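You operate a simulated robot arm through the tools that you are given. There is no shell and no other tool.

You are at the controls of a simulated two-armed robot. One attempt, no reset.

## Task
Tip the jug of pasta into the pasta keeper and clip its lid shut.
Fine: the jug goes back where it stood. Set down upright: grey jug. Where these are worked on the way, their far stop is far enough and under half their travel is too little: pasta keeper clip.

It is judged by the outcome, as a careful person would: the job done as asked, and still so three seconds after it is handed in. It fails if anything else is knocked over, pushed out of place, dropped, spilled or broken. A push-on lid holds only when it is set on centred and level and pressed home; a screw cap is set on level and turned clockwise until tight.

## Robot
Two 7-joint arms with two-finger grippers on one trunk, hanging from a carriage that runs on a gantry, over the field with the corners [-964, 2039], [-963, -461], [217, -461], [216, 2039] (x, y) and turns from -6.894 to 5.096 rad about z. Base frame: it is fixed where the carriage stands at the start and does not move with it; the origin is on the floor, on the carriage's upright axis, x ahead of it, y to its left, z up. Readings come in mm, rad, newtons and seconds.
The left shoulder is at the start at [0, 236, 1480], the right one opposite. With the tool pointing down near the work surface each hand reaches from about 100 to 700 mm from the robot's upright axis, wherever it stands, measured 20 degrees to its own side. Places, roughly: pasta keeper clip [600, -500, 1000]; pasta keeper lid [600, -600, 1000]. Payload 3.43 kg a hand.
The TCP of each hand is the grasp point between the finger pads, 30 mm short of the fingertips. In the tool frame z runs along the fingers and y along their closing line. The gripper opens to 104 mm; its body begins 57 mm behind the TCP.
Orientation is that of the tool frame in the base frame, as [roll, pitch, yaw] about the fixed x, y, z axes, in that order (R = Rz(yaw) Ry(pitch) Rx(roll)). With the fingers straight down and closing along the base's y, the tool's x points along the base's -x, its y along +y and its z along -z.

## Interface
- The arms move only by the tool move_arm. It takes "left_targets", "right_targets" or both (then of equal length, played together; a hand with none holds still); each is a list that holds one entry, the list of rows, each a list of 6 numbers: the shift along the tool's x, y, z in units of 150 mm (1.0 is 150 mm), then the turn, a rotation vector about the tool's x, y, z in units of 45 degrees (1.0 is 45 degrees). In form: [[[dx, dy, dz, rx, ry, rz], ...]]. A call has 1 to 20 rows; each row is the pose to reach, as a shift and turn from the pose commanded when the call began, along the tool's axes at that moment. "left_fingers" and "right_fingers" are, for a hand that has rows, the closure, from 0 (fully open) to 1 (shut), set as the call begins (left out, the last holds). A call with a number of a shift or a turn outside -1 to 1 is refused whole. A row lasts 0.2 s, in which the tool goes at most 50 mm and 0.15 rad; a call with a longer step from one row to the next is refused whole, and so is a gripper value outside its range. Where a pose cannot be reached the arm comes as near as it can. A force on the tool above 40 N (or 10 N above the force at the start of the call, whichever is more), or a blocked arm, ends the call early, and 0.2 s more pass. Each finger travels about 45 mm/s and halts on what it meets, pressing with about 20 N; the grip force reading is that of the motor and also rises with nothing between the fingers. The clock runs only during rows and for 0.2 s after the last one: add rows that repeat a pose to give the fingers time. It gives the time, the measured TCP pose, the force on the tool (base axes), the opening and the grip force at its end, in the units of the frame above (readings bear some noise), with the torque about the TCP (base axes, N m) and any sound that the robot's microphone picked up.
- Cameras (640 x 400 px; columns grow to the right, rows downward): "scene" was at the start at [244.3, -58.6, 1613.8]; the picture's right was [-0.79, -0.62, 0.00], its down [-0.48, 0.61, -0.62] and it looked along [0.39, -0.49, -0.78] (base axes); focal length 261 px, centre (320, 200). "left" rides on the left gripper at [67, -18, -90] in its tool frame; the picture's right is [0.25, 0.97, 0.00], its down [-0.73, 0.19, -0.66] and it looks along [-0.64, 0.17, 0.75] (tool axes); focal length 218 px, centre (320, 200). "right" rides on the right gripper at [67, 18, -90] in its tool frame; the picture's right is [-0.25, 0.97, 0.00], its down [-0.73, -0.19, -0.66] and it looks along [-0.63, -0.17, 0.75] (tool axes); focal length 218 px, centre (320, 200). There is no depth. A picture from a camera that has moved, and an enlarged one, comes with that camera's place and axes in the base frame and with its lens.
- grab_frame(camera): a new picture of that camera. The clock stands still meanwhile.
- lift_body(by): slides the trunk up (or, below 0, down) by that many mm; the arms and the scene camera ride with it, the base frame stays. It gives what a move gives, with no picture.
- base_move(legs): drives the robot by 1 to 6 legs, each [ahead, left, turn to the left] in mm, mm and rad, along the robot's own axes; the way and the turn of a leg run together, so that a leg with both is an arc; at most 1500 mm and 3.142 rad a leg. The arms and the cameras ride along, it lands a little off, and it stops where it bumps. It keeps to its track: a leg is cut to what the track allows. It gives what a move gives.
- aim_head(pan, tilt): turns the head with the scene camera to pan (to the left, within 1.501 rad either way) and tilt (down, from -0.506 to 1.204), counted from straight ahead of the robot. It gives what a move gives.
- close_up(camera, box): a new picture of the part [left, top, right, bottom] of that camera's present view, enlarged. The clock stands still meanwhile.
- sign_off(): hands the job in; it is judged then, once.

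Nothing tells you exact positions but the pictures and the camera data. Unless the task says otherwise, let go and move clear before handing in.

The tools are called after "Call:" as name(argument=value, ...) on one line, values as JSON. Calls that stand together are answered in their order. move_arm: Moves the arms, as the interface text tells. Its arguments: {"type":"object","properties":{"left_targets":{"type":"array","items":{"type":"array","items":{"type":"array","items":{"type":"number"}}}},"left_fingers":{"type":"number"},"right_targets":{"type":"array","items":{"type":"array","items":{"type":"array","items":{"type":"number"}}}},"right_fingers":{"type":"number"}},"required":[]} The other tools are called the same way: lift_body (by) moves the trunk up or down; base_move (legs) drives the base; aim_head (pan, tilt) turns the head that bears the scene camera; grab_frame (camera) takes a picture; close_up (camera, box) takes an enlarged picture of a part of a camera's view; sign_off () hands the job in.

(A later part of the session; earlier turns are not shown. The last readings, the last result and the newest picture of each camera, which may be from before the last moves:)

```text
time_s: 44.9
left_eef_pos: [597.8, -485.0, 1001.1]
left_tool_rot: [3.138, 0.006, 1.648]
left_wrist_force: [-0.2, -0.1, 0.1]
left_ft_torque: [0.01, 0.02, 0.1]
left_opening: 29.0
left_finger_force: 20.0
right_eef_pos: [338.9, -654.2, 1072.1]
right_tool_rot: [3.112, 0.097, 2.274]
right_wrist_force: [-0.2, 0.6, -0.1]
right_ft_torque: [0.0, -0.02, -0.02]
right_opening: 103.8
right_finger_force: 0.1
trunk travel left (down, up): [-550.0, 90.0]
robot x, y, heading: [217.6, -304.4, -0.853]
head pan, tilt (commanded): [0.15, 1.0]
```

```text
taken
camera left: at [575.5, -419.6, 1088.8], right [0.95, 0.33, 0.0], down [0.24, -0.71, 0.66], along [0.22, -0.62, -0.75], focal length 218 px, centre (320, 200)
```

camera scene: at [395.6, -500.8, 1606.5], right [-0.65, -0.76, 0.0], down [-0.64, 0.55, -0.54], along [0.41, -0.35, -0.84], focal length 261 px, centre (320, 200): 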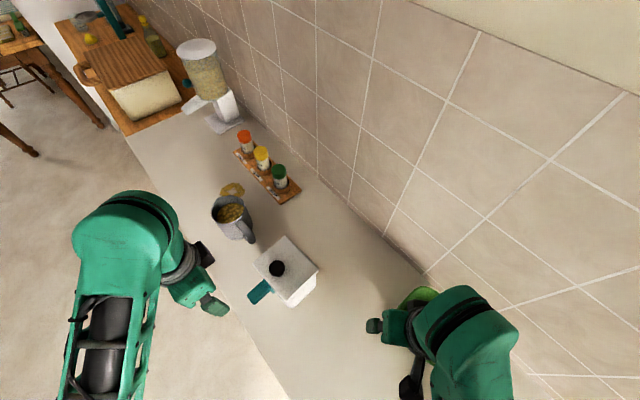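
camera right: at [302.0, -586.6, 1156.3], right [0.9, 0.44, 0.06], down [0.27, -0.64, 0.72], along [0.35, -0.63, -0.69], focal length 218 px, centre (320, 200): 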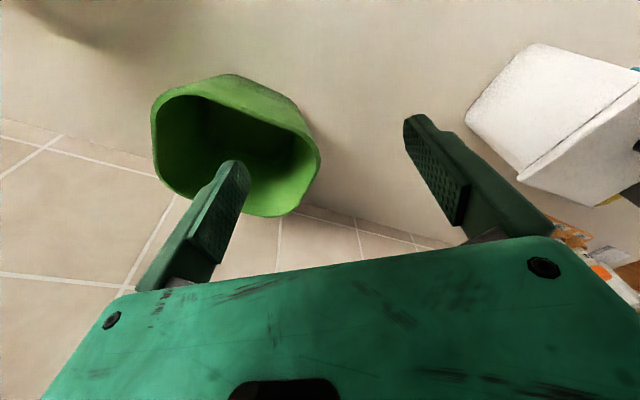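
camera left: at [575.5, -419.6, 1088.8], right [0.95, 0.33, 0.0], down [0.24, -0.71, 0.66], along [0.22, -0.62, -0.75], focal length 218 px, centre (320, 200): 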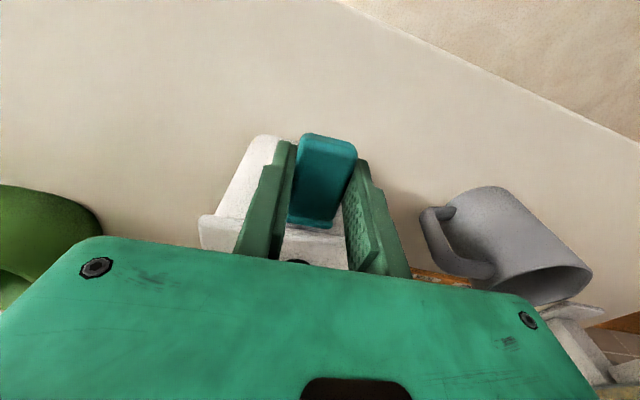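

The lever is held at 29 mm. I'll swing it a small test angle outward and down about the assumed pivot and watch the forces.

Call:
move_arm(left_targets=[[[0.027, 0, 0.018, 0, -0.1, 0], [0.053, 0, 0.041, 0, -0.2, 0], [0.053, 0, 0.041, 0, -0.2, 0]]])

Call:
grab_frame(camera="left")

Call:
close_up(camera="right", box=[440, 20, 640, 200])

Call:
close_up(camera="scene", box=[220, 240, 320, 330])

```text
time_s: 45.6
left_eef_pos: [596.8, -477.1, 995.9]
left_tool_rot: [3.137, 0.164, 1.646]
left_wrist_force: [0.7, 1.6, 1.1]
left_ft_torque: [-0.01, 0.03, -0.08]
left_opening: 29.4
left_finger_force: 19.6
right_eef_pos: [339.1, -653.8, 1073.8]
right_tool_rot: [3.11, 0.1, 2.273]
right_wrist_force: [-0.7, 0.5, 0.1]
right_ft_torque: [-0.02, -0.03, 0.02]
right_opening: 104.0
right_finger_force: 0.1
trunk travel left (down, up): [-550.0, 90.0]
robot x, y, heading: [213.7, -305.7, -0.854]
head pan, tilt (commanded): [0.15, 1.0]
```

```text
taken
camera left: at [573.5, -398.1, 1071.4], right [0.95, 0.32, -0.04], down [0.23, -0.6, 0.77], along [0.23, -0.73, -0.64], focal length 218 px, centre (320, 200)
```

left: 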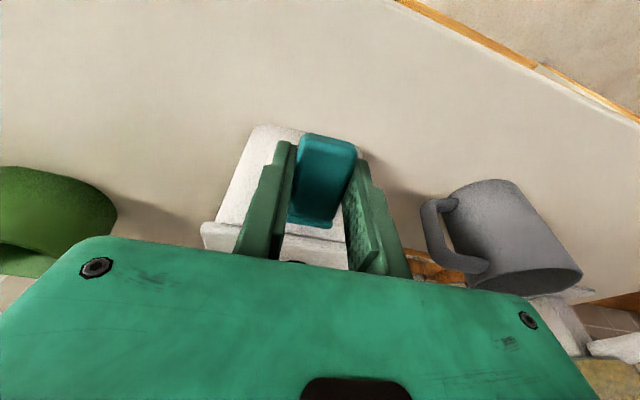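

```text
2.22 times, centred on (540, 110) of right
camera zoom: at [302.0, -586.5, 1156.3], right [0.9, 0.44, 0.06], down [0.27, -0.64, 0.72], along [0.35, -0.63, -0.69], focal length 485 px, centre (-169, 400)
```

zoom: 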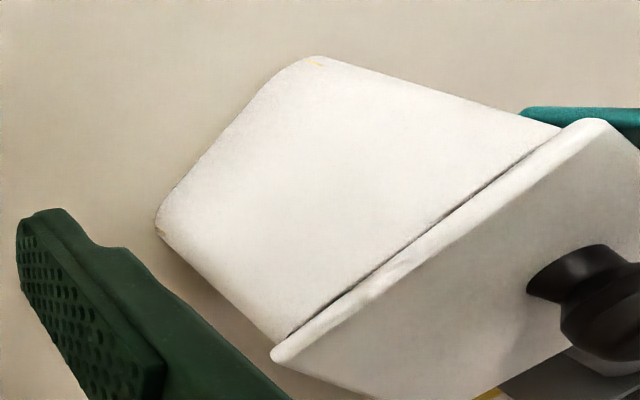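

```text
4.44 times, centred on (270, 285) of scene
camera zoom: at [395.6, -500.7, 1606.5], right [-0.65, -0.76, 0.0], down [-0.64, 0.55, -0.54], along [0.41, -0.35, -0.84], focal length 1160 px, centre (542, -178)
```

zoom: 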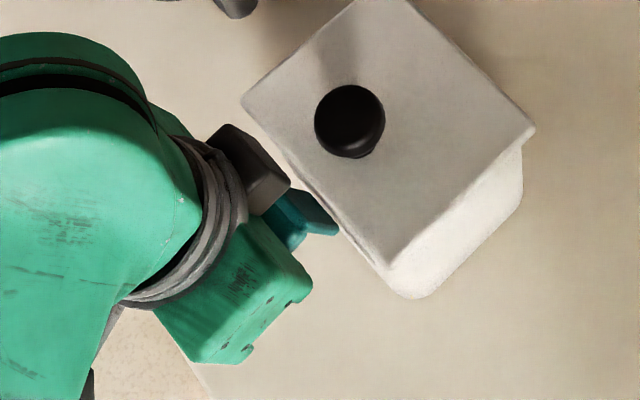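

The clip follows freely with hardly any force and the keeper stays put. I'll continue the swing in steps.

Call:
move_arm(left_targets=[[[0.027, 0, 0.021, 0, -0.06, 0], [0.0535, 0, 0.042, 0, -0.12, 0], [0.0983, 0, 0.092, 0, -0.24, 0], [0.134, 0, 0.149, 0, -0.36, 0], [0.16, 0, 0.211, 0, -0.48, 0]]])

Call:
grab_frame(camera="left")

Call:
close_up(camera="scene", box=[200, 240, 320, 340])

```text
time_s: 46.9
left_eef_pos: [596.2, -458.6, 960.0]
left_tool_rot: [3.135, 0.541, 1.645]
left_wrist_force: [0.8, -1.7, 9.0]
left_ft_torque: [-0.51, 0.39, 0.13]
left_opening: 29.4
left_finger_force: 19.5
right_eef_pos: [339.7, -652.2, 1073.4]
right_tool_rot: [3.11, 0.101, 2.274]
right_wrist_force: [0.3, 0.3, -0.4]
right_ft_torque: [0.02, 0.0, 0.02]
right_opening: 104.1
right_finger_force: 0.0
trunk travel left (down, up): [-550.0, 90.0]
robot x, y, heading: [214.2, -301.4, -0.854]
head pan, tilt (commanded): [0.15, 1.0]
```

```text
taken
camera left: at [570.9, -357.5, 999.6], right [0.95, 0.29, -0.13], down [0.21, -0.27, 0.94], along [0.24, -0.92, -0.32], focal length 218 px, centre (320, 200)
```

left: 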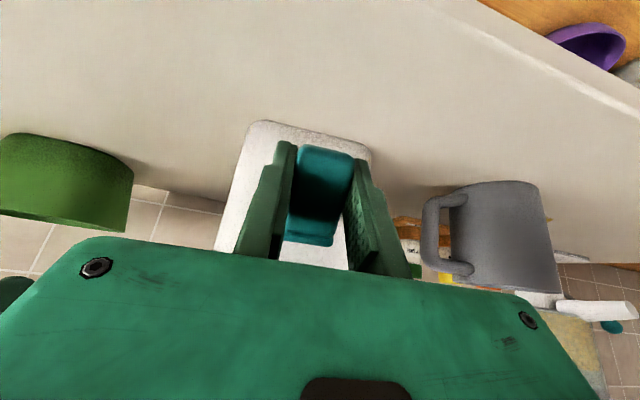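

```text
4.00 times, centred on (260, 290) of scene
camera zoom: at [395.9, -500.9, 1606.6], right [-0.65, -0.76, 0.0], down [-0.64, 0.55, -0.54], along [0.41, -0.35, -0.84], focal length 1044 px, centre (560, -160)
```

zoom: 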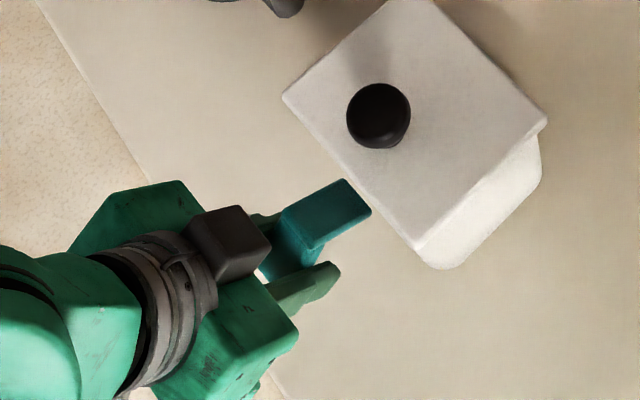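

The whole L-shaped clip swings about the plate's bottom, so it was indeed latched. There is some resistance now (9 N), so I'll continue a little further in small steps.

Call:
move_arm(left_targets=[[[0.018, 0, 0.028, 0, -0.06, 0], [0.037, 0, 0.056, 0, -0.12, 0], [0.064, 0, 0.119, 0, -0.22, 0]]])

Call:
grab_frame(camera="left")

Call:
close_up(camera="scene", box=[200, 240, 320, 340])

```text
time_s: 47.6
left_eef_pos: [596.0, -459.9, 939.1]
left_tool_rot: [3.137, 0.71, 1.643]
left_wrist_force: [0.4, -2.8, 8.1]
left_ft_torque: [-0.42, 0.48, 0.15]
left_opening: 29.1
left_finger_force: 20.1
right_eef_pos: [340.1, -654.6, 1074.5]
right_tool_rot: [3.11, 0.099, 2.274]
right_wrist_force: [-0.9, -0.3, -0.5]
right_ft_torque: [-0.01, 0.01, -0.01]
right_opening: 103.9
right_finger_force: 0.1
trunk travel left (down, up): [-550.0, 90.0]
robot x, y, heading: [214.0, -303.3, -0.854]
head pan, tilt (commanded): [0.15, 1.0]
```

```text
taken
camera left: at [570.3, -353.0, 960.5], right [0.95, 0.26, -0.16], down [0.2, -0.11, 0.97], along [0.24, -0.96, -0.15], focal length 218 px, centre (320, 200)
```

left: 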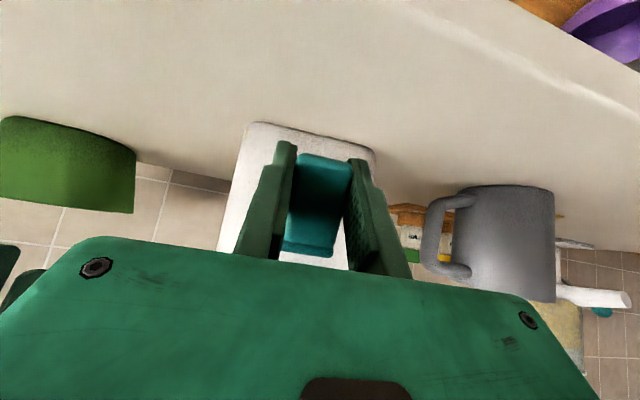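

```text
4.00 times, centred on (260, 290) of scene
camera zoom: at [395.8, -500.9, 1606.6], right [-0.65, -0.76, 0.0], down [-0.64, 0.55, -0.54], along [0.41, -0.35, -0.84], focal length 1044 px, centre (560, -160)
```

zoom: 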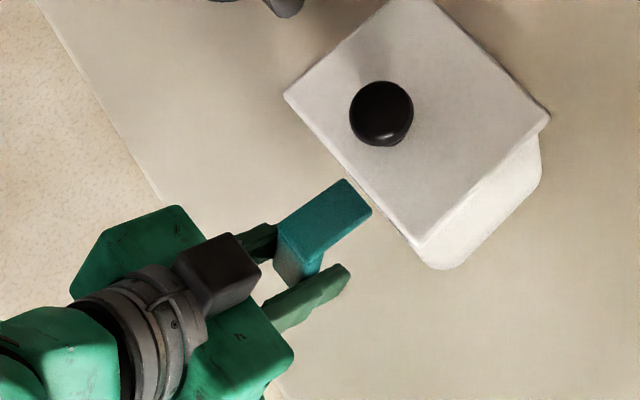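

Call:
move_arm(left_targets=[[[0.013, 0, 0.03, 0, -0.03, 0], [0.027, 0, 0.061, 0, -0.06, 0], [0.03, 0, 0.08, 0, -0.08, 0]]])

Call:
close_up(camera="scene", box=[200, 240, 320, 340])

```text
time_s: 48.5
left_eef_pos: [597.9, -462.3, 928.1]
left_tool_rot: [3.132, 0.775, 1.641]
left_wrist_force: [0.6, 5.9, 15.2]
left_ft_torque: [-0.39, 0.13, -0.07]
left_opening: 29.3
left_finger_force: 20.5
right_eef_pos: [340.8, -653.8, 1075.5]
right_tool_rot: [3.109, 0.1, 2.273]
right_wrist_force: [-1.1, 0.6, 0.0]
right_ft_torque: [0.03, 0.04, -0.03]
right_opening: 104.0
right_finger_force: 0.1
trunk travel left (down, up): [-550.0, 90.0]
robot x, y, heading: [212.4, -308.1, -0.855]
head pan, tilt (commanded): [0.15, 1.0]
```

```text
4.00 times, centred on (260, 290) of scene
camera zoom: at [395.9, -500.3, 1606.5], right [-0.65, -0.76, 0.0], down [-0.64, 0.55, -0.54], along [0.41, -0.35, -0.84], focal length 1044 px, centre (560, -160)
```

zoom: 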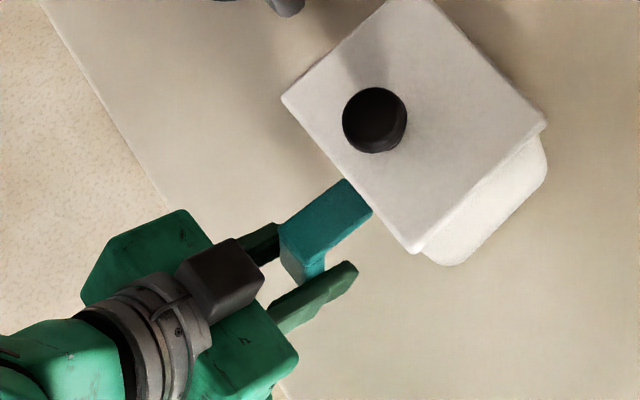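

The clip has reached its stop and the keeper has just begun to tip toward me. I'll ease back a little before letting go.

Call:
move_arm(left_targets=[[[-0.015, 0, -0.035, 0, 0.04, 0], [-0.03, 0, -0.07, 0, 0.08, 0], [-0.03, 0, -0.07, 0, 0.08, 0]]])

Call:
close_up(camera="scene", box=[200, 240, 320, 340])

```text
time_s: 49.2
left_eef_pos: [595.4, -458.2, 937.6]
left_tool_rot: [3.138, 0.708, 1.644]
left_wrist_force: [0.3, -0.2, -4.1]
left_ft_torque: [0.47, 0.07, -0.01]
left_opening: 29.8
left_finger_force: 19.9
right_eef_pos: [339.1, -653.9, 1072.8]
right_tool_rot: [3.111, 0.1, 2.275]
right_wrist_force: [1.0, 0.2, 0.1]
right_ft_torque: [0.02, 0.01, -0.01]
right_opening: 103.9
right_finger_force: 0.2
trunk travel left (down, up): [-550.0, 90.0]
robot x, y, heading: [212.4, -308.2, -0.854]
head pan, tilt (commanded): [0.15, 1.0]
```

```text
4.00 times, centred on (260, 290) of scene
camera zoom: at [395.5, -500.7, 1606.4], right [-0.65, -0.76, 0.0], down [-0.64, 0.55, -0.54], along [0.41, -0.35, -0.84], focal length 1044 px, centre (560, -160)
```

zoom: 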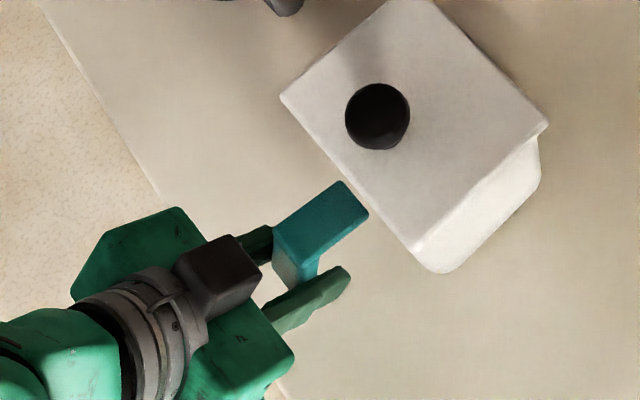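

The keeper is level again. I'll release the lever and withdraw along the fingers' direction.

Call:
move_arm(left_targets=[[[0, 0, 0.005, 0, 0, 0], [0, 0, 0.005, 0, 0, 0], [0, 0, 0.005, 0, 0, 0], [0, 0, 0.005, 0, 0, 0], [0, 0, -0.15, 0, 0, 0], [0, 0, -0.35, 0, 0, 0], [0, 0, -0.6, 0, 0, 0]]], left_fingers=0.3)

Call:
grab_frame(camera="left")

Call:
close_up(camera="scene", box=[200, 220, 340, 340])

```text
time_s: 50.9
left_eef_pos: [590.7, -400.3, 1005.1]
left_tool_rot: [3.136, 0.713, 1.645]
left_wrist_force: [-0.6, -0.4, 0.5]
left_ft_torque: [0.03, 0.01, 0.01]
left_opening: 72.6
left_finger_force: 0.1
right_eef_pos: [339.5, -652.9, 1073.0]
right_tool_rot: [3.111, 0.099, 2.273]
right_wrist_force: [0.4, -0.1, -0.2]
right_ft_torque: [0.0, -0.01, -0.02]
right_opening: 104.2
right_finger_force: 0.1
trunk travel left (down, up): [-550.0, 90.0]
robot x, y, heading: [212.4, -305.9, -0.854]
head pan, tilt (commanded): [0.15, 1.0]
```

```text
taken
camera left: at [565.0, -293.2, 1027.8], right [0.95, 0.26, -0.16], down [0.2, -0.11, 0.97], along [0.24, -0.96, -0.16], focal length 218 px, centre (320, 200)
```

left: 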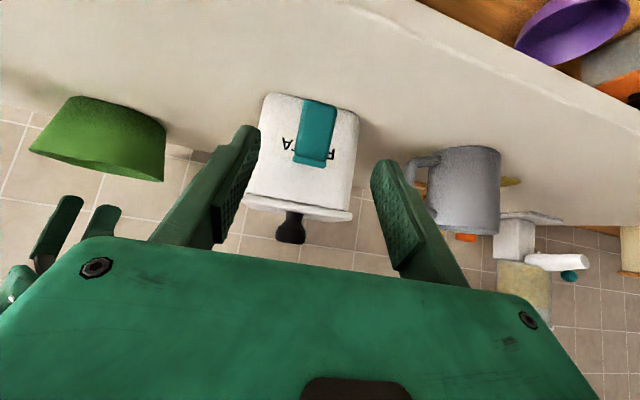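

```text
3.33 times, centred on (270, 280) of scene
camera zoom: at [395.6, -500.7, 1606.5], right [-0.65, -0.76, 0.0], down [-0.64, 0.55, -0.54], along [0.41, -0.35, -0.84], focal length 870 px, centre (487, -67)
```

zoom: 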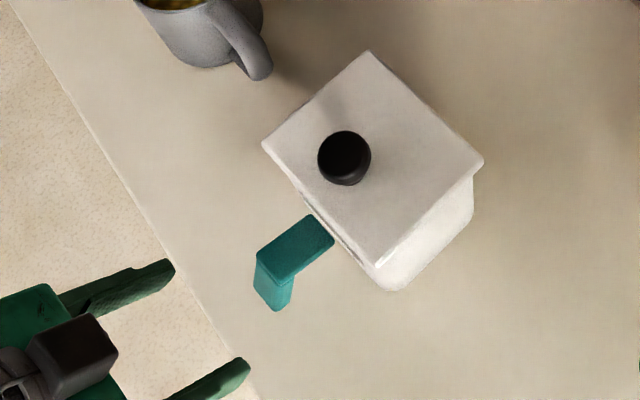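

The clip stays open. I'll now examine the freed lid from the front before lifting it.

Call:
close_up(camera="left", box=[225, 80, 375, 260])

Call:
close_up(camera="right", box=[440, 20, 640, 200])

```text
2.22 times, centred on (300, 170) of left
camera zoom: at [565.0, -293.2, 1027.8], right [0.95, 0.26, -0.16], down [0.2, -0.11, 0.97], along [0.24, -0.96, -0.16], focal length 485 px, centre (364, 267)
```

zoom: 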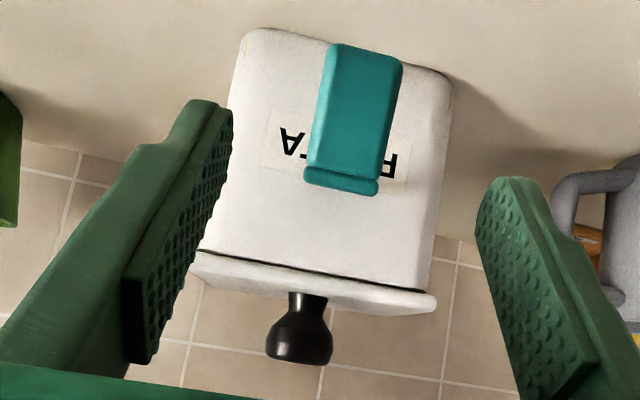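

```text
2.22 times, centred on (540, 110) of right
camera zoom: at [301.9, -586.5, 1156.2], right [0.9, 0.44, 0.06], down [0.27, -0.64, 0.72], along [0.35, -0.63, -0.69], focal length 485 px, centre (-169, 400)
```

zoom: 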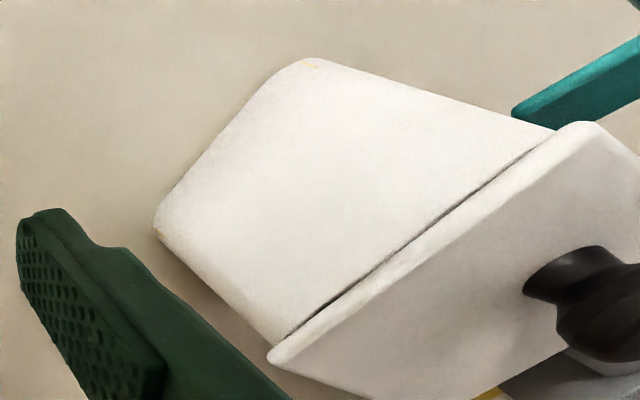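

The lid looks free with a visible seam all round. I'll bring the left hand back above the knob, check it from the top, and grip lower this time.

Call:
move_arm(left_targets=[[[-0.08, 0, -0.09, 0, 0.15, 0], [-0.16, 0, -0.18, 0, 0.3, 0], [-0.24, 0, -0.27, 0, 0.45, 0], [-0.31, 0, -0.36, 0, 0.6, 0], [-0.39, 0, -0.45, 0, 0.76, 0], [-0.459, 0, -0.529, 0, 0.91, 0]]], left_fingers=0.2)

Call:
move_arm(left_targets=[[[-0.25, 0, 0, 0, 0, 0], [-0.5, 0, 0, 0, 0, 0], [-0.75, 0, 0, 0, 0, 0], [-0.98, 0, 0, 0, 0, 0]]])

Call:
close_up(camera="left", box=[220, 20, 420, 200])

```text
time_s: 52.2
left_eef_pos: [590.6, -400.5, 1112.0]
left_tool_rot: [3.137, -0.003, 1.647]
left_wrist_force: [0.1, 0.3, -0.3]
left_ft_torque: [-0.01, -0.02, 0.03]
left_opening: 83.0
left_finger_force: 0.1
right_eef_pos: [339.9, -653.8, 1073.7]
right_tool_rot: [3.111, 0.099, 2.274]
right_wrist_force: [0.4, -0.2, -0.2]
right_ft_torque: [-0.02, 0.0, 0.01]
right_opening: 104.1
right_finger_force: 0.0
trunk travel left (down, up): [-550.0, 90.0]
robot x, y, heading: [208.6, -304.2, -0.855]
head pan, tilt (commanded): [0.15, 1.0]
```

```text
time_s: 53.2
left_eef_pos: [602.0, -547.1, 1110.7]
left_tool_rot: [3.135, -0.002, 1.647]
left_wrist_force: [-0.5, 0.7, -1.0]
left_ft_torque: [-0.03, 0.0, -0.04]
left_opening: 83.3
left_finger_force: 0.0
right_eef_pos: [340.2, -653.8, 1073.2]
right_tool_rot: [3.11, 0.1, 2.275]
right_wrist_force: [-0.2, 0.3, 0.1]
right_ft_torque: [0.0, 0.0, 0.03]
right_opening: 104.2
right_finger_force: 0.0
trunk travel left (down, up): [-550.0, 90.0]
robot x, y, heading: [214.9, -306.7, -0.857]
head pan, tilt (commanded): [0.15, 1.0]
```

```text
2.22 times, centred on (320, 110) of left
camera zoom: at [578.7, -483.1, 1198.4], right [0.95, 0.33, 0.0], down [0.24, -0.71, 0.66], along [0.22, -0.62, -0.75], focal length 485 px, centre (320, 400)
```

zoom: 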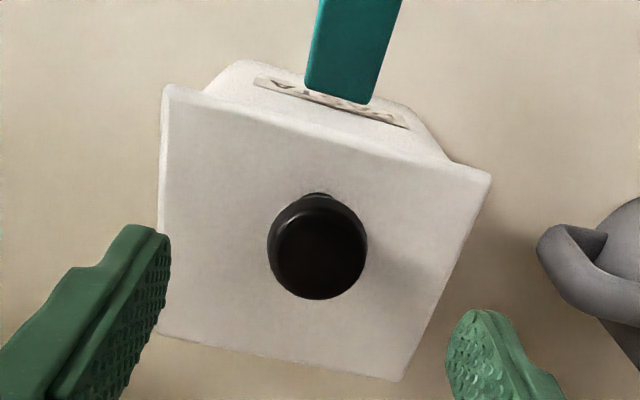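

Call:
move_arm(left_targets=[[[-0.013, 0, 0.14, 0, 0, 0], [-0.013, 0, 0.28, 0, 0, 0], [-0.013, 0, 0.405, 0, 0, 0], [-0.013, 0, 0.405, 0, 0, 0]]])

Call:
move_arm(left_targets=[[[0, 0, 0, 0, 0, 0], [0, 0, 0, 0, 0, 0], [0, 0, 0, 0, 0, 0], [0, 0, 0, 0, 0, 0], [0, 0, 0, 0, 0, 0]]], left_fingers=1)

Call:
move_arm(left_targets=[[[0, 0, -0.02, 0, 0, 0], [0, 0, -0.04, 0, 0, 0], [0, 0, -0.04, 0, 0, 0]]])

Call:
grab_frame(camera="left")

Call:
close_up(camera="right", box=[440, 20, 640, 200])

```text
time_s: 54.2
left_eef_pos: [603.1, -549.7, 1050.0]
left_tool_rot: [3.135, -0.002, 1.647]
left_wrist_force: [0.0, -0.4, 0.6]
left_ft_torque: [-0.02, -0.01, 0.0]
left_opening: 83.2
left_finger_force: 0.1
right_eef_pos: [340.2, -653.1, 1073.3]
right_tool_rot: [3.11, 0.099, 2.274]
right_wrist_force: [0.1, -0.3, 0.1]
right_ft_torque: [0.01, -0.04, -0.03]
right_opening: 104.0
right_finger_force: 0.3
trunk travel left (down, up): [-550.0, 90.0]
robot x, y, heading: [216.4, -307.1, -0.849]
head pan, tilt (commanded): [0.15, 1.0]
```

```text
time_s: 55.5
left_eef_pos: [602.9, -550.2, 1050.0]
left_tool_rot: [3.139, -0.002, 1.647]
left_wrist_force: [-0.7, -1.0, 0.3]
left_ft_torque: [0.05, 0.0, 0.02]
left_opening: 35.1
left_finger_force: 20.1
right_eef_pos: [339.4, -653.7, 1073.2]
right_tool_rot: [3.109, 0.098, 2.273]
right_wrist_force: [0.9, -0.4, -0.6]
right_ft_torque: [0.02, 0.03, 0.01]
right_opening: 103.9
right_finger_force: 0.0
trunk travel left (down, up): [-550.0, 90.0]
robot x, y, heading: [214.6, -305.1, -0.857]
head pan, tilt (commanded): [0.15, 1.0]
```

```text
time_s: 56.2
left_eef_pos: [602.3, -549.6, 1056.2]
left_tool_rot: [3.138, -0.004, 1.649]
left_wrist_force: [0.9, 1.1, -3.9]
left_ft_torque: [0.19, 0.01, -0.07]
left_opening: 34.9
left_finger_force: 20.0
right_eef_pos: [339.4, -653.3, 1072.8]
right_tool_rot: [3.11, 0.101, 2.275]
right_wrist_force: [0.5, 0.1, 1.4]
right_ft_torque: [0.01, 0.04, -0.01]
right_opening: 103.8
right_finger_force: 0.2
trunk travel left (down, up): [-550.0, 90.0]
robot x, y, heading: [209.9, -309.9, -0.858]
head pan, tilt (commanded): [0.15, 1.0]
```

```text
taken
camera left: at [579.4, -484.9, 1143.3], right [0.95, 0.33, 0.01], down [0.24, -0.71, 0.66], along [0.22, -0.62, -0.76], focal length 218 px, centre (320, 200)
```

left: 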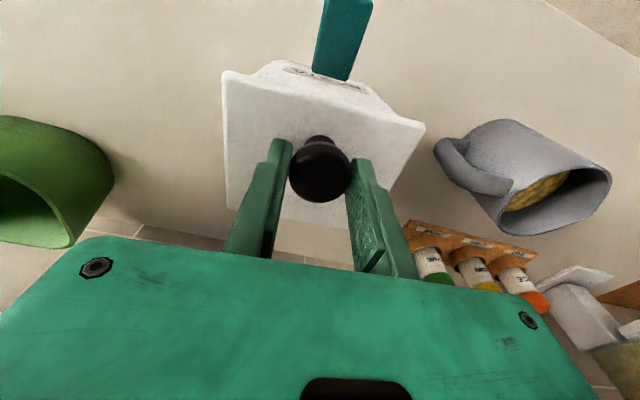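

```text
2.22 times, centred on (540, 110) of right
camera zoom: at [302.0, -586.4, 1156.2], right [0.9, 0.44, 0.06], down [0.27, -0.64, 0.72], along [0.35, -0.63, -0.69], focal length 485 px, centre (-169, 400)
```

zoom: 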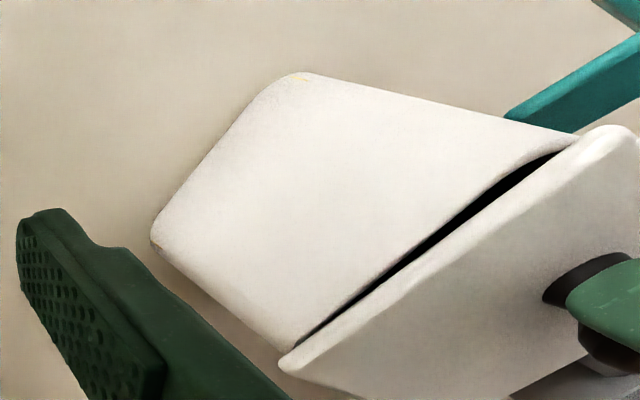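

The lid is hinged at its back edge: a wedge-shaped gap has opened at the front. The box may be shifting a little as well, so I'll check it from the scene camera before lifting more.

Call:
close_up(camera="scene", box=[200, 220, 340, 340])

Call:
close_up(camera="right", box=[400, 0, 640, 240])

Call:
close_up(camera="left", box=[200, 20, 440, 240])

```text
3.33 times, centred on (270, 280) of scene
camera zoom: at [395.6, -500.7, 1606.5], right [-0.65, -0.76, 0.0], down [-0.64, 0.55, -0.54], along [0.41, -0.35, -0.84], focal length 870 px, centre (487, -67)
```

zoom: 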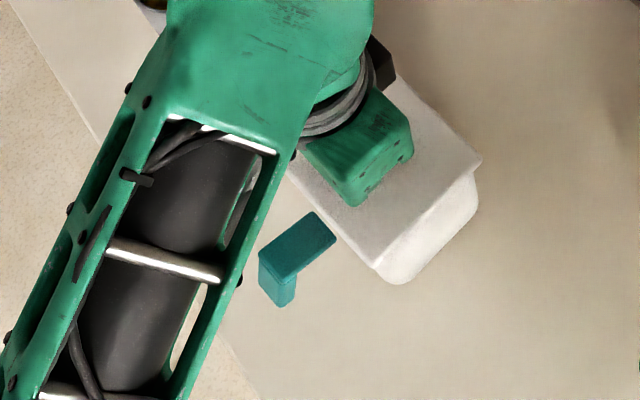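

```text
1.67 times, centred on (520, 120) of right
camera zoom: at [302.0, -586.4, 1156.2], right [0.9, 0.44, 0.06], down [0.27, -0.64, 0.72], along [0.35, -0.63, -0.69], focal length 364 px, centre (-13, 333)
```

zoom: 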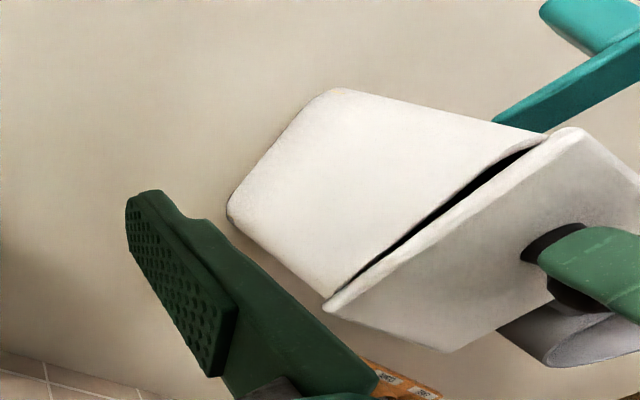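

```text
1.82 times, centred on (320, 130) of left
camera zoom: at [579.4, -484.9, 1143.3], right [0.95, 0.33, 0.01], down [0.24, -0.71, 0.66], along [0.22, -0.62, -0.76], focal length 397 px, centre (320, 327)
```

zoom: 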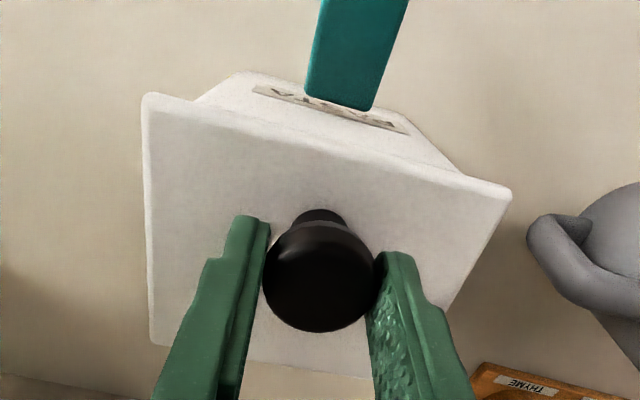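

The lid is confirmed as hinged at the rear. I'll follow its arc with the hand kept vertical, so the knob can turn between the pads, starting with a short stretch.

Call:
move_arm(left_targets=[[[-0.022, 0, 0, 0, 0, 0], [-0.048, 0, -0.039, 0, 0, 0], [-0.078, 0, -0.074, 0, 0, 0], [-0.109, 0, -0.108, 0, 0, 0], [-0.109, 0, -0.108, 0, 0, 0]]])

Call:
close_up(camera="right", box=[400, 0, 640, 240])

Call:
grab_frame(camera="left")

Call:
close_up(camera="scene", box=[200, 220, 340, 340])

```text
time_s: 57.5
left_eef_pos: [603.5, -565.2, 1072.6]
left_tool_rot: [3.139, -0.003, 1.647]
left_wrist_force: [0.2, -0.4, -2.0]
left_ft_torque: [0.11, 0.07, 0.02]
left_opening: 34.9
left_finger_force: 19.3
right_eef_pos: [340.4, -653.7, 1073.7]
right_tool_rot: [3.111, 0.099, 2.274]
right_wrist_force: [-0.4, 0.2, 0.4]
right_ft_torque: [0.02, 0.03, 0.02]
right_opening: 103.8
right_finger_force: 0.0
trunk travel left (down, up): [-550.0, 90.0]
robot x, y, heading: [215.5, -306.8, -0.855]
head pan, tilt (commanded): [0.15, 1.0]
```

```text
1.67 times, centred on (520, 120) of right
camera zoom: at [301.9, -586.5, 1156.3], right [0.9, 0.44, 0.06], down [0.27, -0.64, 0.72], along [0.35, -0.63, -0.69], focal length 364 px, centre (-13, 333)
```

zoom: 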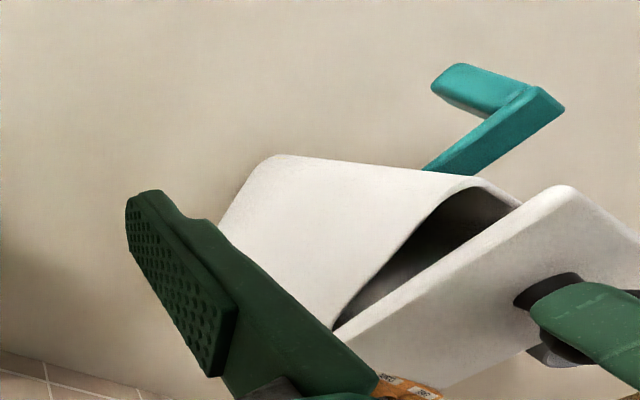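

```text
taken
camera left: at [581.2, -501.4, 1160.5], right [0.95, 0.33, 0.0], down [0.24, -0.71, 0.66], along [0.22, -0.62, -0.75], focal length 218 px, centre (320, 200)
```

left: 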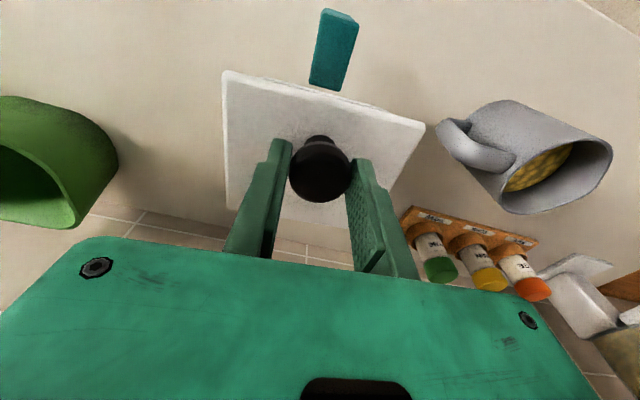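

```text
3.33 times, centred on (270, 280) of scene
camera zoom: at [395.6, -500.7, 1606.5], right [-0.65, -0.76, 0.0], down [-0.64, 0.55, -0.54], along [0.41, -0.35, -0.84], focal length 870 px, centre (487, -67)
```

zoom: 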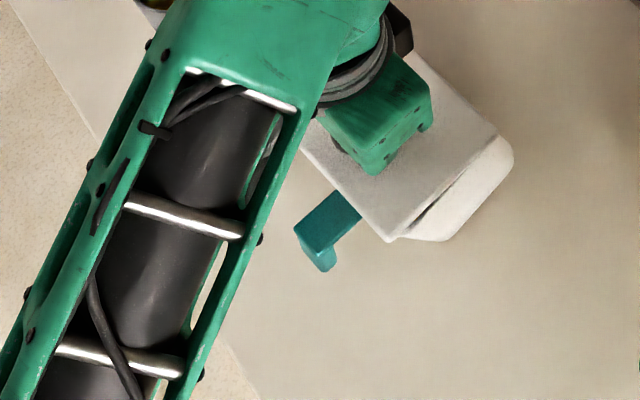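

The grip holds the knob too firmly to pivot, so the lid stayed level and the box's back was being lifted instead. I'll reverse the path at once to set the box flat again.

Call:
move_arm(left_targets=[[[0.031, 0, 0.034, 0, 0, 0], [0.061, 0, 0.069, 0, 0, 0], [0.087, 0, 0.108, 0, 0, 0], [0.109, 0, 0.108, 0, 0, 0], [0.109, 0, 0.13, 0, 0, 0], [0.109, 0, 0.145, 0, 0, 0], [0.109, 0, 0.145, 0, 0, 0]]])

Call:
close_up(camera="right", box=[400, 0, 640, 240])

Call:
close_up(camera="scene", box=[200, 220, 340, 340])

```text
time_s: 59.0
left_eef_pos: [603.2, -550.1, 1050.5]
left_tool_rot: [3.137, -0.005, 1.646]
left_wrist_force: [0.3, -0.9, -2.0]
left_ft_torque: [0.0, -0.03, 0.0]
left_opening: 34.6
left_finger_force: 19.7
right_eef_pos: [339.6, -653.1, 1073.9]
right_tool_rot: [3.111, 0.099, 2.276]
right_wrist_force: [0.4, 0.4, 0.3]
right_ft_torque: [-0.03, -0.03, 0.0]
right_opening: 104.0
right_finger_force: 0.0
trunk travel left (down, up): [-550.0, 90.0]
robot x, y, heading: [216.0, -304.8, -0.856]
head pan, tilt (commanded): [0.15, 1.0]
```

```text
1.67 times, centred on (520, 120) of right
camera zoom: at [302.0, -586.6, 1156.3], right [0.9, 0.44, 0.06], down [0.27, -0.64, 0.72], along [0.35, -0.63, -0.69], focal length 364 px, centre (-13, 333)
```

zoom: 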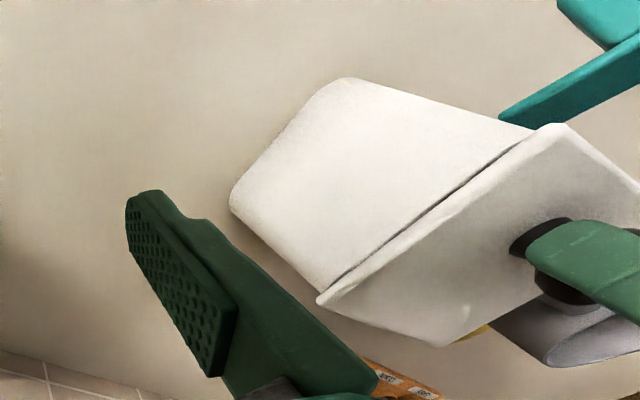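

```text
3.33 times, centred on (270, 280) of scene
camera zoom: at [395.6, -500.7, 1606.5], right [-0.65, -0.76, 0.0], down [-0.64, 0.55, -0.54], along [0.41, -0.35, -0.84], focal length 870 px, centre (487, -67)
```

zoom: 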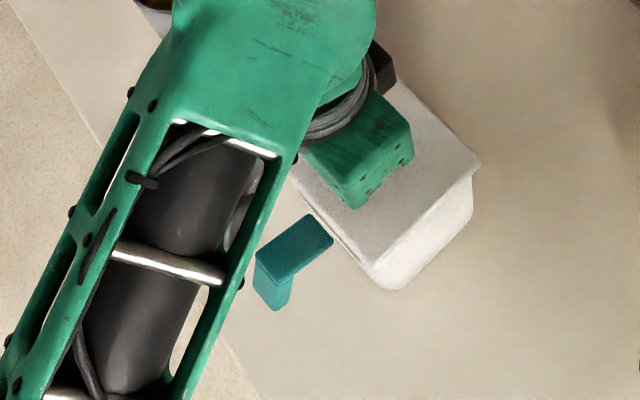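

The keeper is back flat where it was. I'll release the knob, rise, tuck the right hand and bring the base closer, so the left hand can rotate rigidly together with the lid.

Call:
move_arm(left_targets=[[[0, 0, 0, 0, 0, 0], [0, 0, 0, 0, 0, 0], [0, 0, 0, 0, 0, 0], [0, 0, 0, 0, 0, 0], [0, 0, -0.2, 0, 0, 0], [0, 0, -0.4, 0, 0, 0]]], left_fingers=0.2, right_targets=[[[0.08, 0, 0, 0, 0, 0], [0.16, 0, 0, 0, 0, 0], [0.24, 0, 0, 0, 0, 0], [0.32, 0, 0, 0, 0, 0], [0.4, 0, 0, 0, 0, 0], [0.4, 0, 0, 0, 0, 0]]])

Call:
base_move(legs=[[57, -49, 0]])

Call:
grab_frame(camera="scene")

Call:
grab_frame(camera="left")

Call:
grab_frame(camera="right")

```text
time_s: 60.5
left_eef_pos: [602.8, -550.5, 1111.4]
left_tool_rot: [3.14, -0.003, 1.647]
left_wrist_force: [-0.1, 0.5, 0.4]
left_ft_torque: [-0.01, 0.01, -0.02]
left_opening: 83.6
left_finger_force: 0.0
right_eef_pos: [300.6, -608.0, 1067.6]
right_tool_rot: [3.11, 0.1, 2.274]
right_wrist_force: [0.0, 0.4, 0.7]
right_ft_torque: [-0.03, 0.0, -0.03]
right_opening: 103.9
right_finger_force: 0.1
trunk travel left (down, up): [-550.0, 90.0]
robot x, y, heading: [213.8, -305.2, -0.855]
head pan, tilt (commanded): [0.15, 1.0]
```

```text
time_s: 61.5
left_eef_pos: [602.2, -624.7, 1110.8]
left_tool_rot: [3.138, -0.002, 1.646]
left_wrist_force: [-0.1, -0.3, 0.1]
left_ft_torque: [0.0, -0.02, 0.02]
left_opening: 83.5
left_finger_force: 0.0
right_eef_pos: [300.3, -683.5, 1067.2]
right_tool_rot: [3.11, 0.099, 2.272]
right_wrist_force: [0.6, 0.3, -0.5]
right_ft_torque: [-0.01, 0.01, 0.01]
right_opening: 103.8
right_finger_force: 0.0
trunk travel left (down, up): [-550.0, 90.0]
robot x, y, heading: [215.2, -379.0, -0.855]
head pan, tilt (commanded): [0.15, 1.0]
```

```text
taken
camera scene: at [395.5, -575.4, 1606.5], right [-0.65, -0.76, 0.0], down [-0.64, 0.55, -0.54], along [0.41, -0.35, -0.84], focal length 261 px, centre (320, 200)
```

scene: 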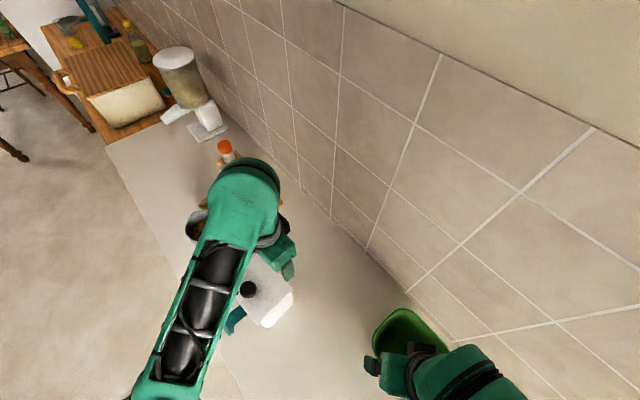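

```text
taken
camera left: at [579.4, -561.1, 1198.2], right [0.95, 0.32, 0.0], down [0.24, -0.71, 0.66], along [0.22, -0.62, -0.75], focal length 218 px, centre (320, 200)
```

left: 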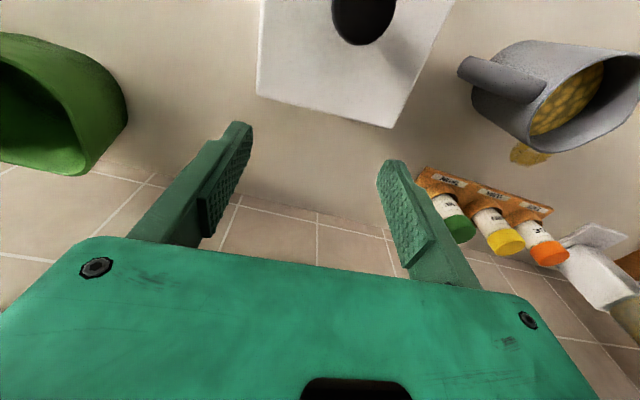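

```text
taken
camera right: at [263.1, -616.4, 1150.5], right [0.9, 0.43, 0.06], down [0.27, -0.64, 0.72], along [0.35, -0.63, -0.69], focal length 218 px, centre (320, 200)
```

right: 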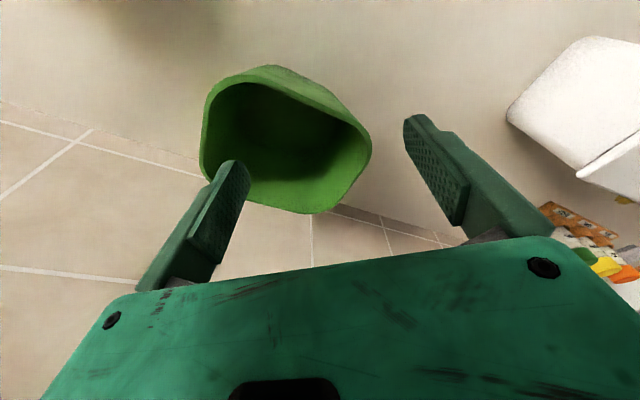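

Before touching the lid, I'll test in free air that the left arm can reach the final tilted pose behind the keeper.

Call:
move_arm(left_targets=[[[-0.05, 0, 0.0, 0, 0.15, 0], [-0.1, 0, 0.0, 0, 0.3, 0], [-0.15, 0, 0.0, 0, 0.45, 0], [-0.2, 0, 0.03, 0, 0.6, 0], [-0.24, 0, 0.06, 0, 0.78, 0], [-0.26, 0, 0.1, 0, 0.88, 0]]])

Call:
grab_frame(camera="scene")

```text
time_s: 62.9
left_eef_pos: [634.6, -679.7, 1024.0]
left_tool_rot: [3.132, -0.673, 1.655]
left_wrist_force: [0.1, -0.4, 0.1]
left_ft_torque: [-0.02, 0.0, 0.06]
left_opening: 83.4
left_finger_force: 0.0
left hand out of reach, approached as far as the arm can: row 2, 3, 4, 5, 6
right_eef_pos: [295.0, -663.7, 1064.9]
right_tool_rot: [3.103, 0.084, 2.278]
right_wrist_force: [1.3, 0.0, 0.5]
right_ft_torque: [0.0, -0.01, 0.02]
right_opening: 103.8
right_finger_force: 0.1
trunk travel left (down, up): [-550.0, 90.0]
robot x, y, heading: [214.2, -376.0, -0.852]
head pan, tilt (commanded): [0.15, 1.0]
```

```text
taken
camera scene: at [392.8, -562.6, 1604.2], right [-0.65, -0.76, -0.01], down [-0.65, 0.55, -0.53], along [0.41, -0.33, -0.85], focal length 261 px, centre (320, 200)
```

scene: 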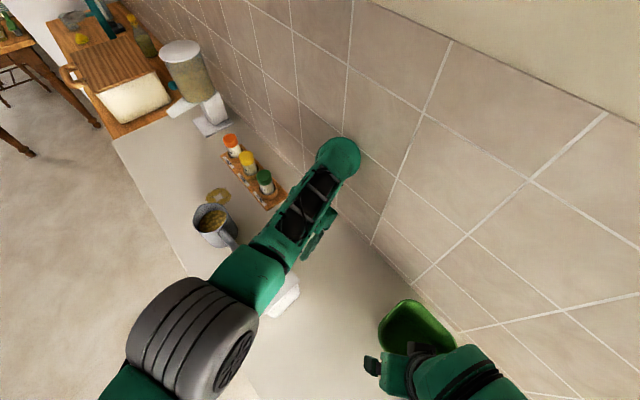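

The left wrist reached its limit and leaned on the wall there, so a large backward tilt isn't possible. I'll retreat immediately.

Call:
move_arm(left_targets=[[[0.09, -0.035, -0.046, 0, -0.145, 0], [0.187, -0.07, -0.092, 0, -0.29, 0], [0.28, -0.105, -0.138, 0, -0.43, 0], [0.373, -0.14, -0.184, 0, -0.575, 0], [0.467, -0.175, -0.23, 0, -0.72, 0], [0.56, -0.21, -0.276, 0, -0.86, 0]]])

Call:
grab_frame(camera="scene")

Call:
grab_frame(camera="left")

```text
time_s: 64.3
left_eef_pos: [601.2, -663.0, 1109.7]
left_tool_rot: [3.137, -0.018, 1.646]
left_wrist_force: [-0.3, -0.4, -0.2]
left_ft_torque: [0.01, -0.02, -0.02]
left_opening: 83.3
left_finger_force: 0.1
left hand out of reach, approached as far as the arm can: row 1
right_eef_pos: [300.9, -682.9, 1067.5]
right_tool_rot: [3.11, 0.099, 2.271]
right_wrist_force: [0.4, -1.1, 0.2]
right_ft_torque: [0.02, 0.02, 0.03]
right_opening: 104.1
right_finger_force: 0.1
trunk travel left (down, up): [-550.0, 90.0]
robot x, y, heading: [213.9, -379.7, -0.854]
head pan, tilt (commanded): [0.15, 1.0]
```

```text
taken
camera scene: at [395.4, -575.2, 1606.5], right [-0.65, -0.76, 0.0], down [-0.64, 0.55, -0.54], along [0.41, -0.35, -0.84], focal length 261 px, centre (320, 200)
```

scene: 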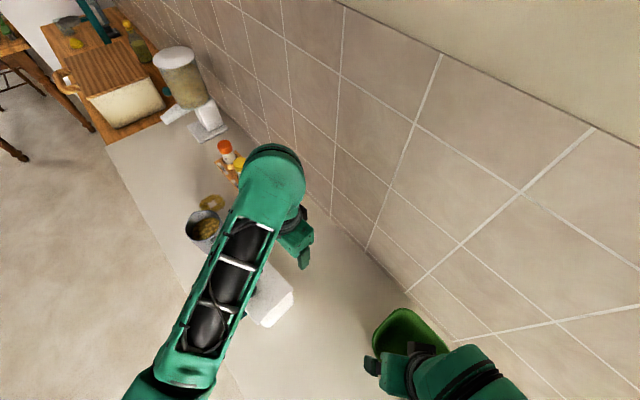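

```text
taken
camera left: at [579.0, -600.0, 1198.1], right [0.95, 0.32, 0.01], down [0.24, -0.72, 0.65], along [0.22, -0.61, -0.76], focal length 218 px, centre (320, 200)
```

left: 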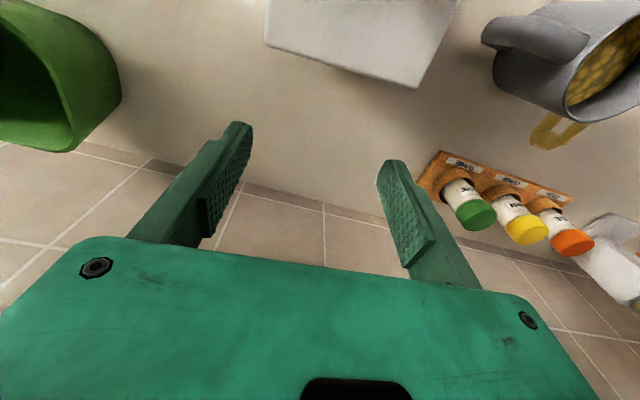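

Nothing was disturbed. The wrist bend seems to be what limits the height and tilt, so I'll raise the trunk to let the forearm slope down, then test the tilt again gently.

Call:
lift_body(by=88)

Call:
move_arm(left_targets=[[[0.05, 0, 0.1, 0, 0.12, 0], [0.08, 0, 0.2, 0, 0.24, 0], [0.1, 0, 0.3, 0, 0.36, 0], [0.1, 0, 0.4, 0, 0.45, 0]]])

Call:
grab_frame(camera="scene")

```text
time_s: 65.5
left_eef_pos: [602.6, -663.8, 1196.7]
left_tool_rot: [3.137, -0.018, 1.645]
left_wrist_force: [0.0, 0.1, -0.4]
left_ft_torque: [-0.01, -0.01, 0.01]
left_opening: 83.0
left_finger_force: 0.2
right_eef_pos: [300.7, -683.6, 1156.3]
right_tool_rot: [3.11, 0.1, 2.272]
right_wrist_force: [0.4, -0.1, -0.2]
right_ft_torque: [0.01, 0.01, 0.0]
right_opening: 103.9
right_finger_force: 0.0
trunk travel left (down, up): [-638.0, 2.0]
robot x, y, heading: [214.5, -378.1, -0.854]
head pan, tilt (commanded): [0.15, 1.0]
```

```text
time_s: 66.5
left_eef_pos: [600.3, -648.1, 1137.7]
left_tool_rot: [3.137, -0.372, 1.646]
left_wrist_force: [-0.8, -0.4, -0.7]
left_ft_torque: [0.04, 0.0, -0.03]
left_opening: 83.2
left_finger_force: 0.0
right_eef_pos: [300.7, -682.9, 1155.8]
right_tool_rot: [3.11, 0.1, 2.272]
right_wrist_force: [0.8, -0.2, -0.6]
right_ft_torque: [-0.02, 0.01, 0.01]
right_opening: 104.0
right_finger_force: 0.0
trunk travel left (down, up): [-638.0, 2.0]
robot x, y, heading: [214.8, -376.6, -0.86]
head pan, tilt (commanded): [0.15, 1.0]
```

```text
taken
camera scene: at [395.5, -575.3, 1694.5], right [-0.65, -0.76, 0.0], down [-0.64, 0.55, -0.54], along [0.41, -0.35, -0.84], focal length 261 px, centre (320, 200)
```

scene: 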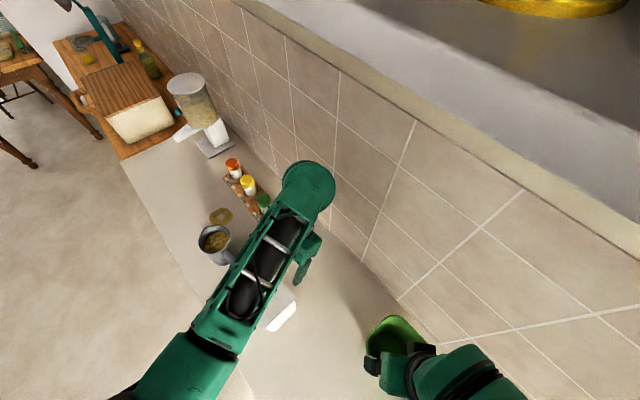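

With the trunk raised the tilt works without complaint. I'll test a bit further, to about 39°.

Call:
move_arm(left_targets=[[[-0.04, 0, 0.065, 0, 0.1, 0], [-0.08, 0, 0.13, 0, 0.2, 0], [-0.12, 0, 0.195, 0, 0.3, 0], [-0.159, 0, 0.26, 0, 0.4, 0]]])

Call:
grab_frame(camera="scene")

```text
time_s: 67.5
left_eef_pos: [609.8, -666.6, 1069.4]
left_tool_rot: [3.135, -0.684, 1.651]
left_wrist_force: [0.1, 0.2, 1.3]
left_ft_torque: [0.01, 0.0, -0.01]
left_opening: 83.1
left_finger_force: 0.1
left hand out of reach, approached as far as the arm can: row 2, 3, 4
right_eef_pos: [301.5, -683.4, 1156.0]
right_tool_rot: [3.109, 0.1, 2.272]
right_wrist_force: [-0.5, -0.4, 0.3]
right_ft_torque: [0.0, -0.04, 0.0]
right_opening: 103.8
right_finger_force: 0.2
trunk travel left (down, up): [-638.0, 2.0]
robot x, y, heading: [214.4, -378.2, -0.86]
head pan, tilt (commanded): [0.15, 1.0]
```

```text
taken
camera scene: at [395.5, -575.4, 1694.6], right [-0.65, -0.76, 0.0], down [-0.64, 0.55, -0.54], along [0.41, -0.35, -0.84], focal length 261 px, centre (320, 200)
```

scene: 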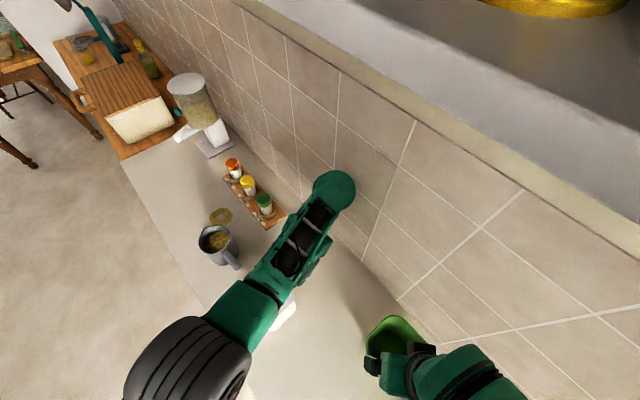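

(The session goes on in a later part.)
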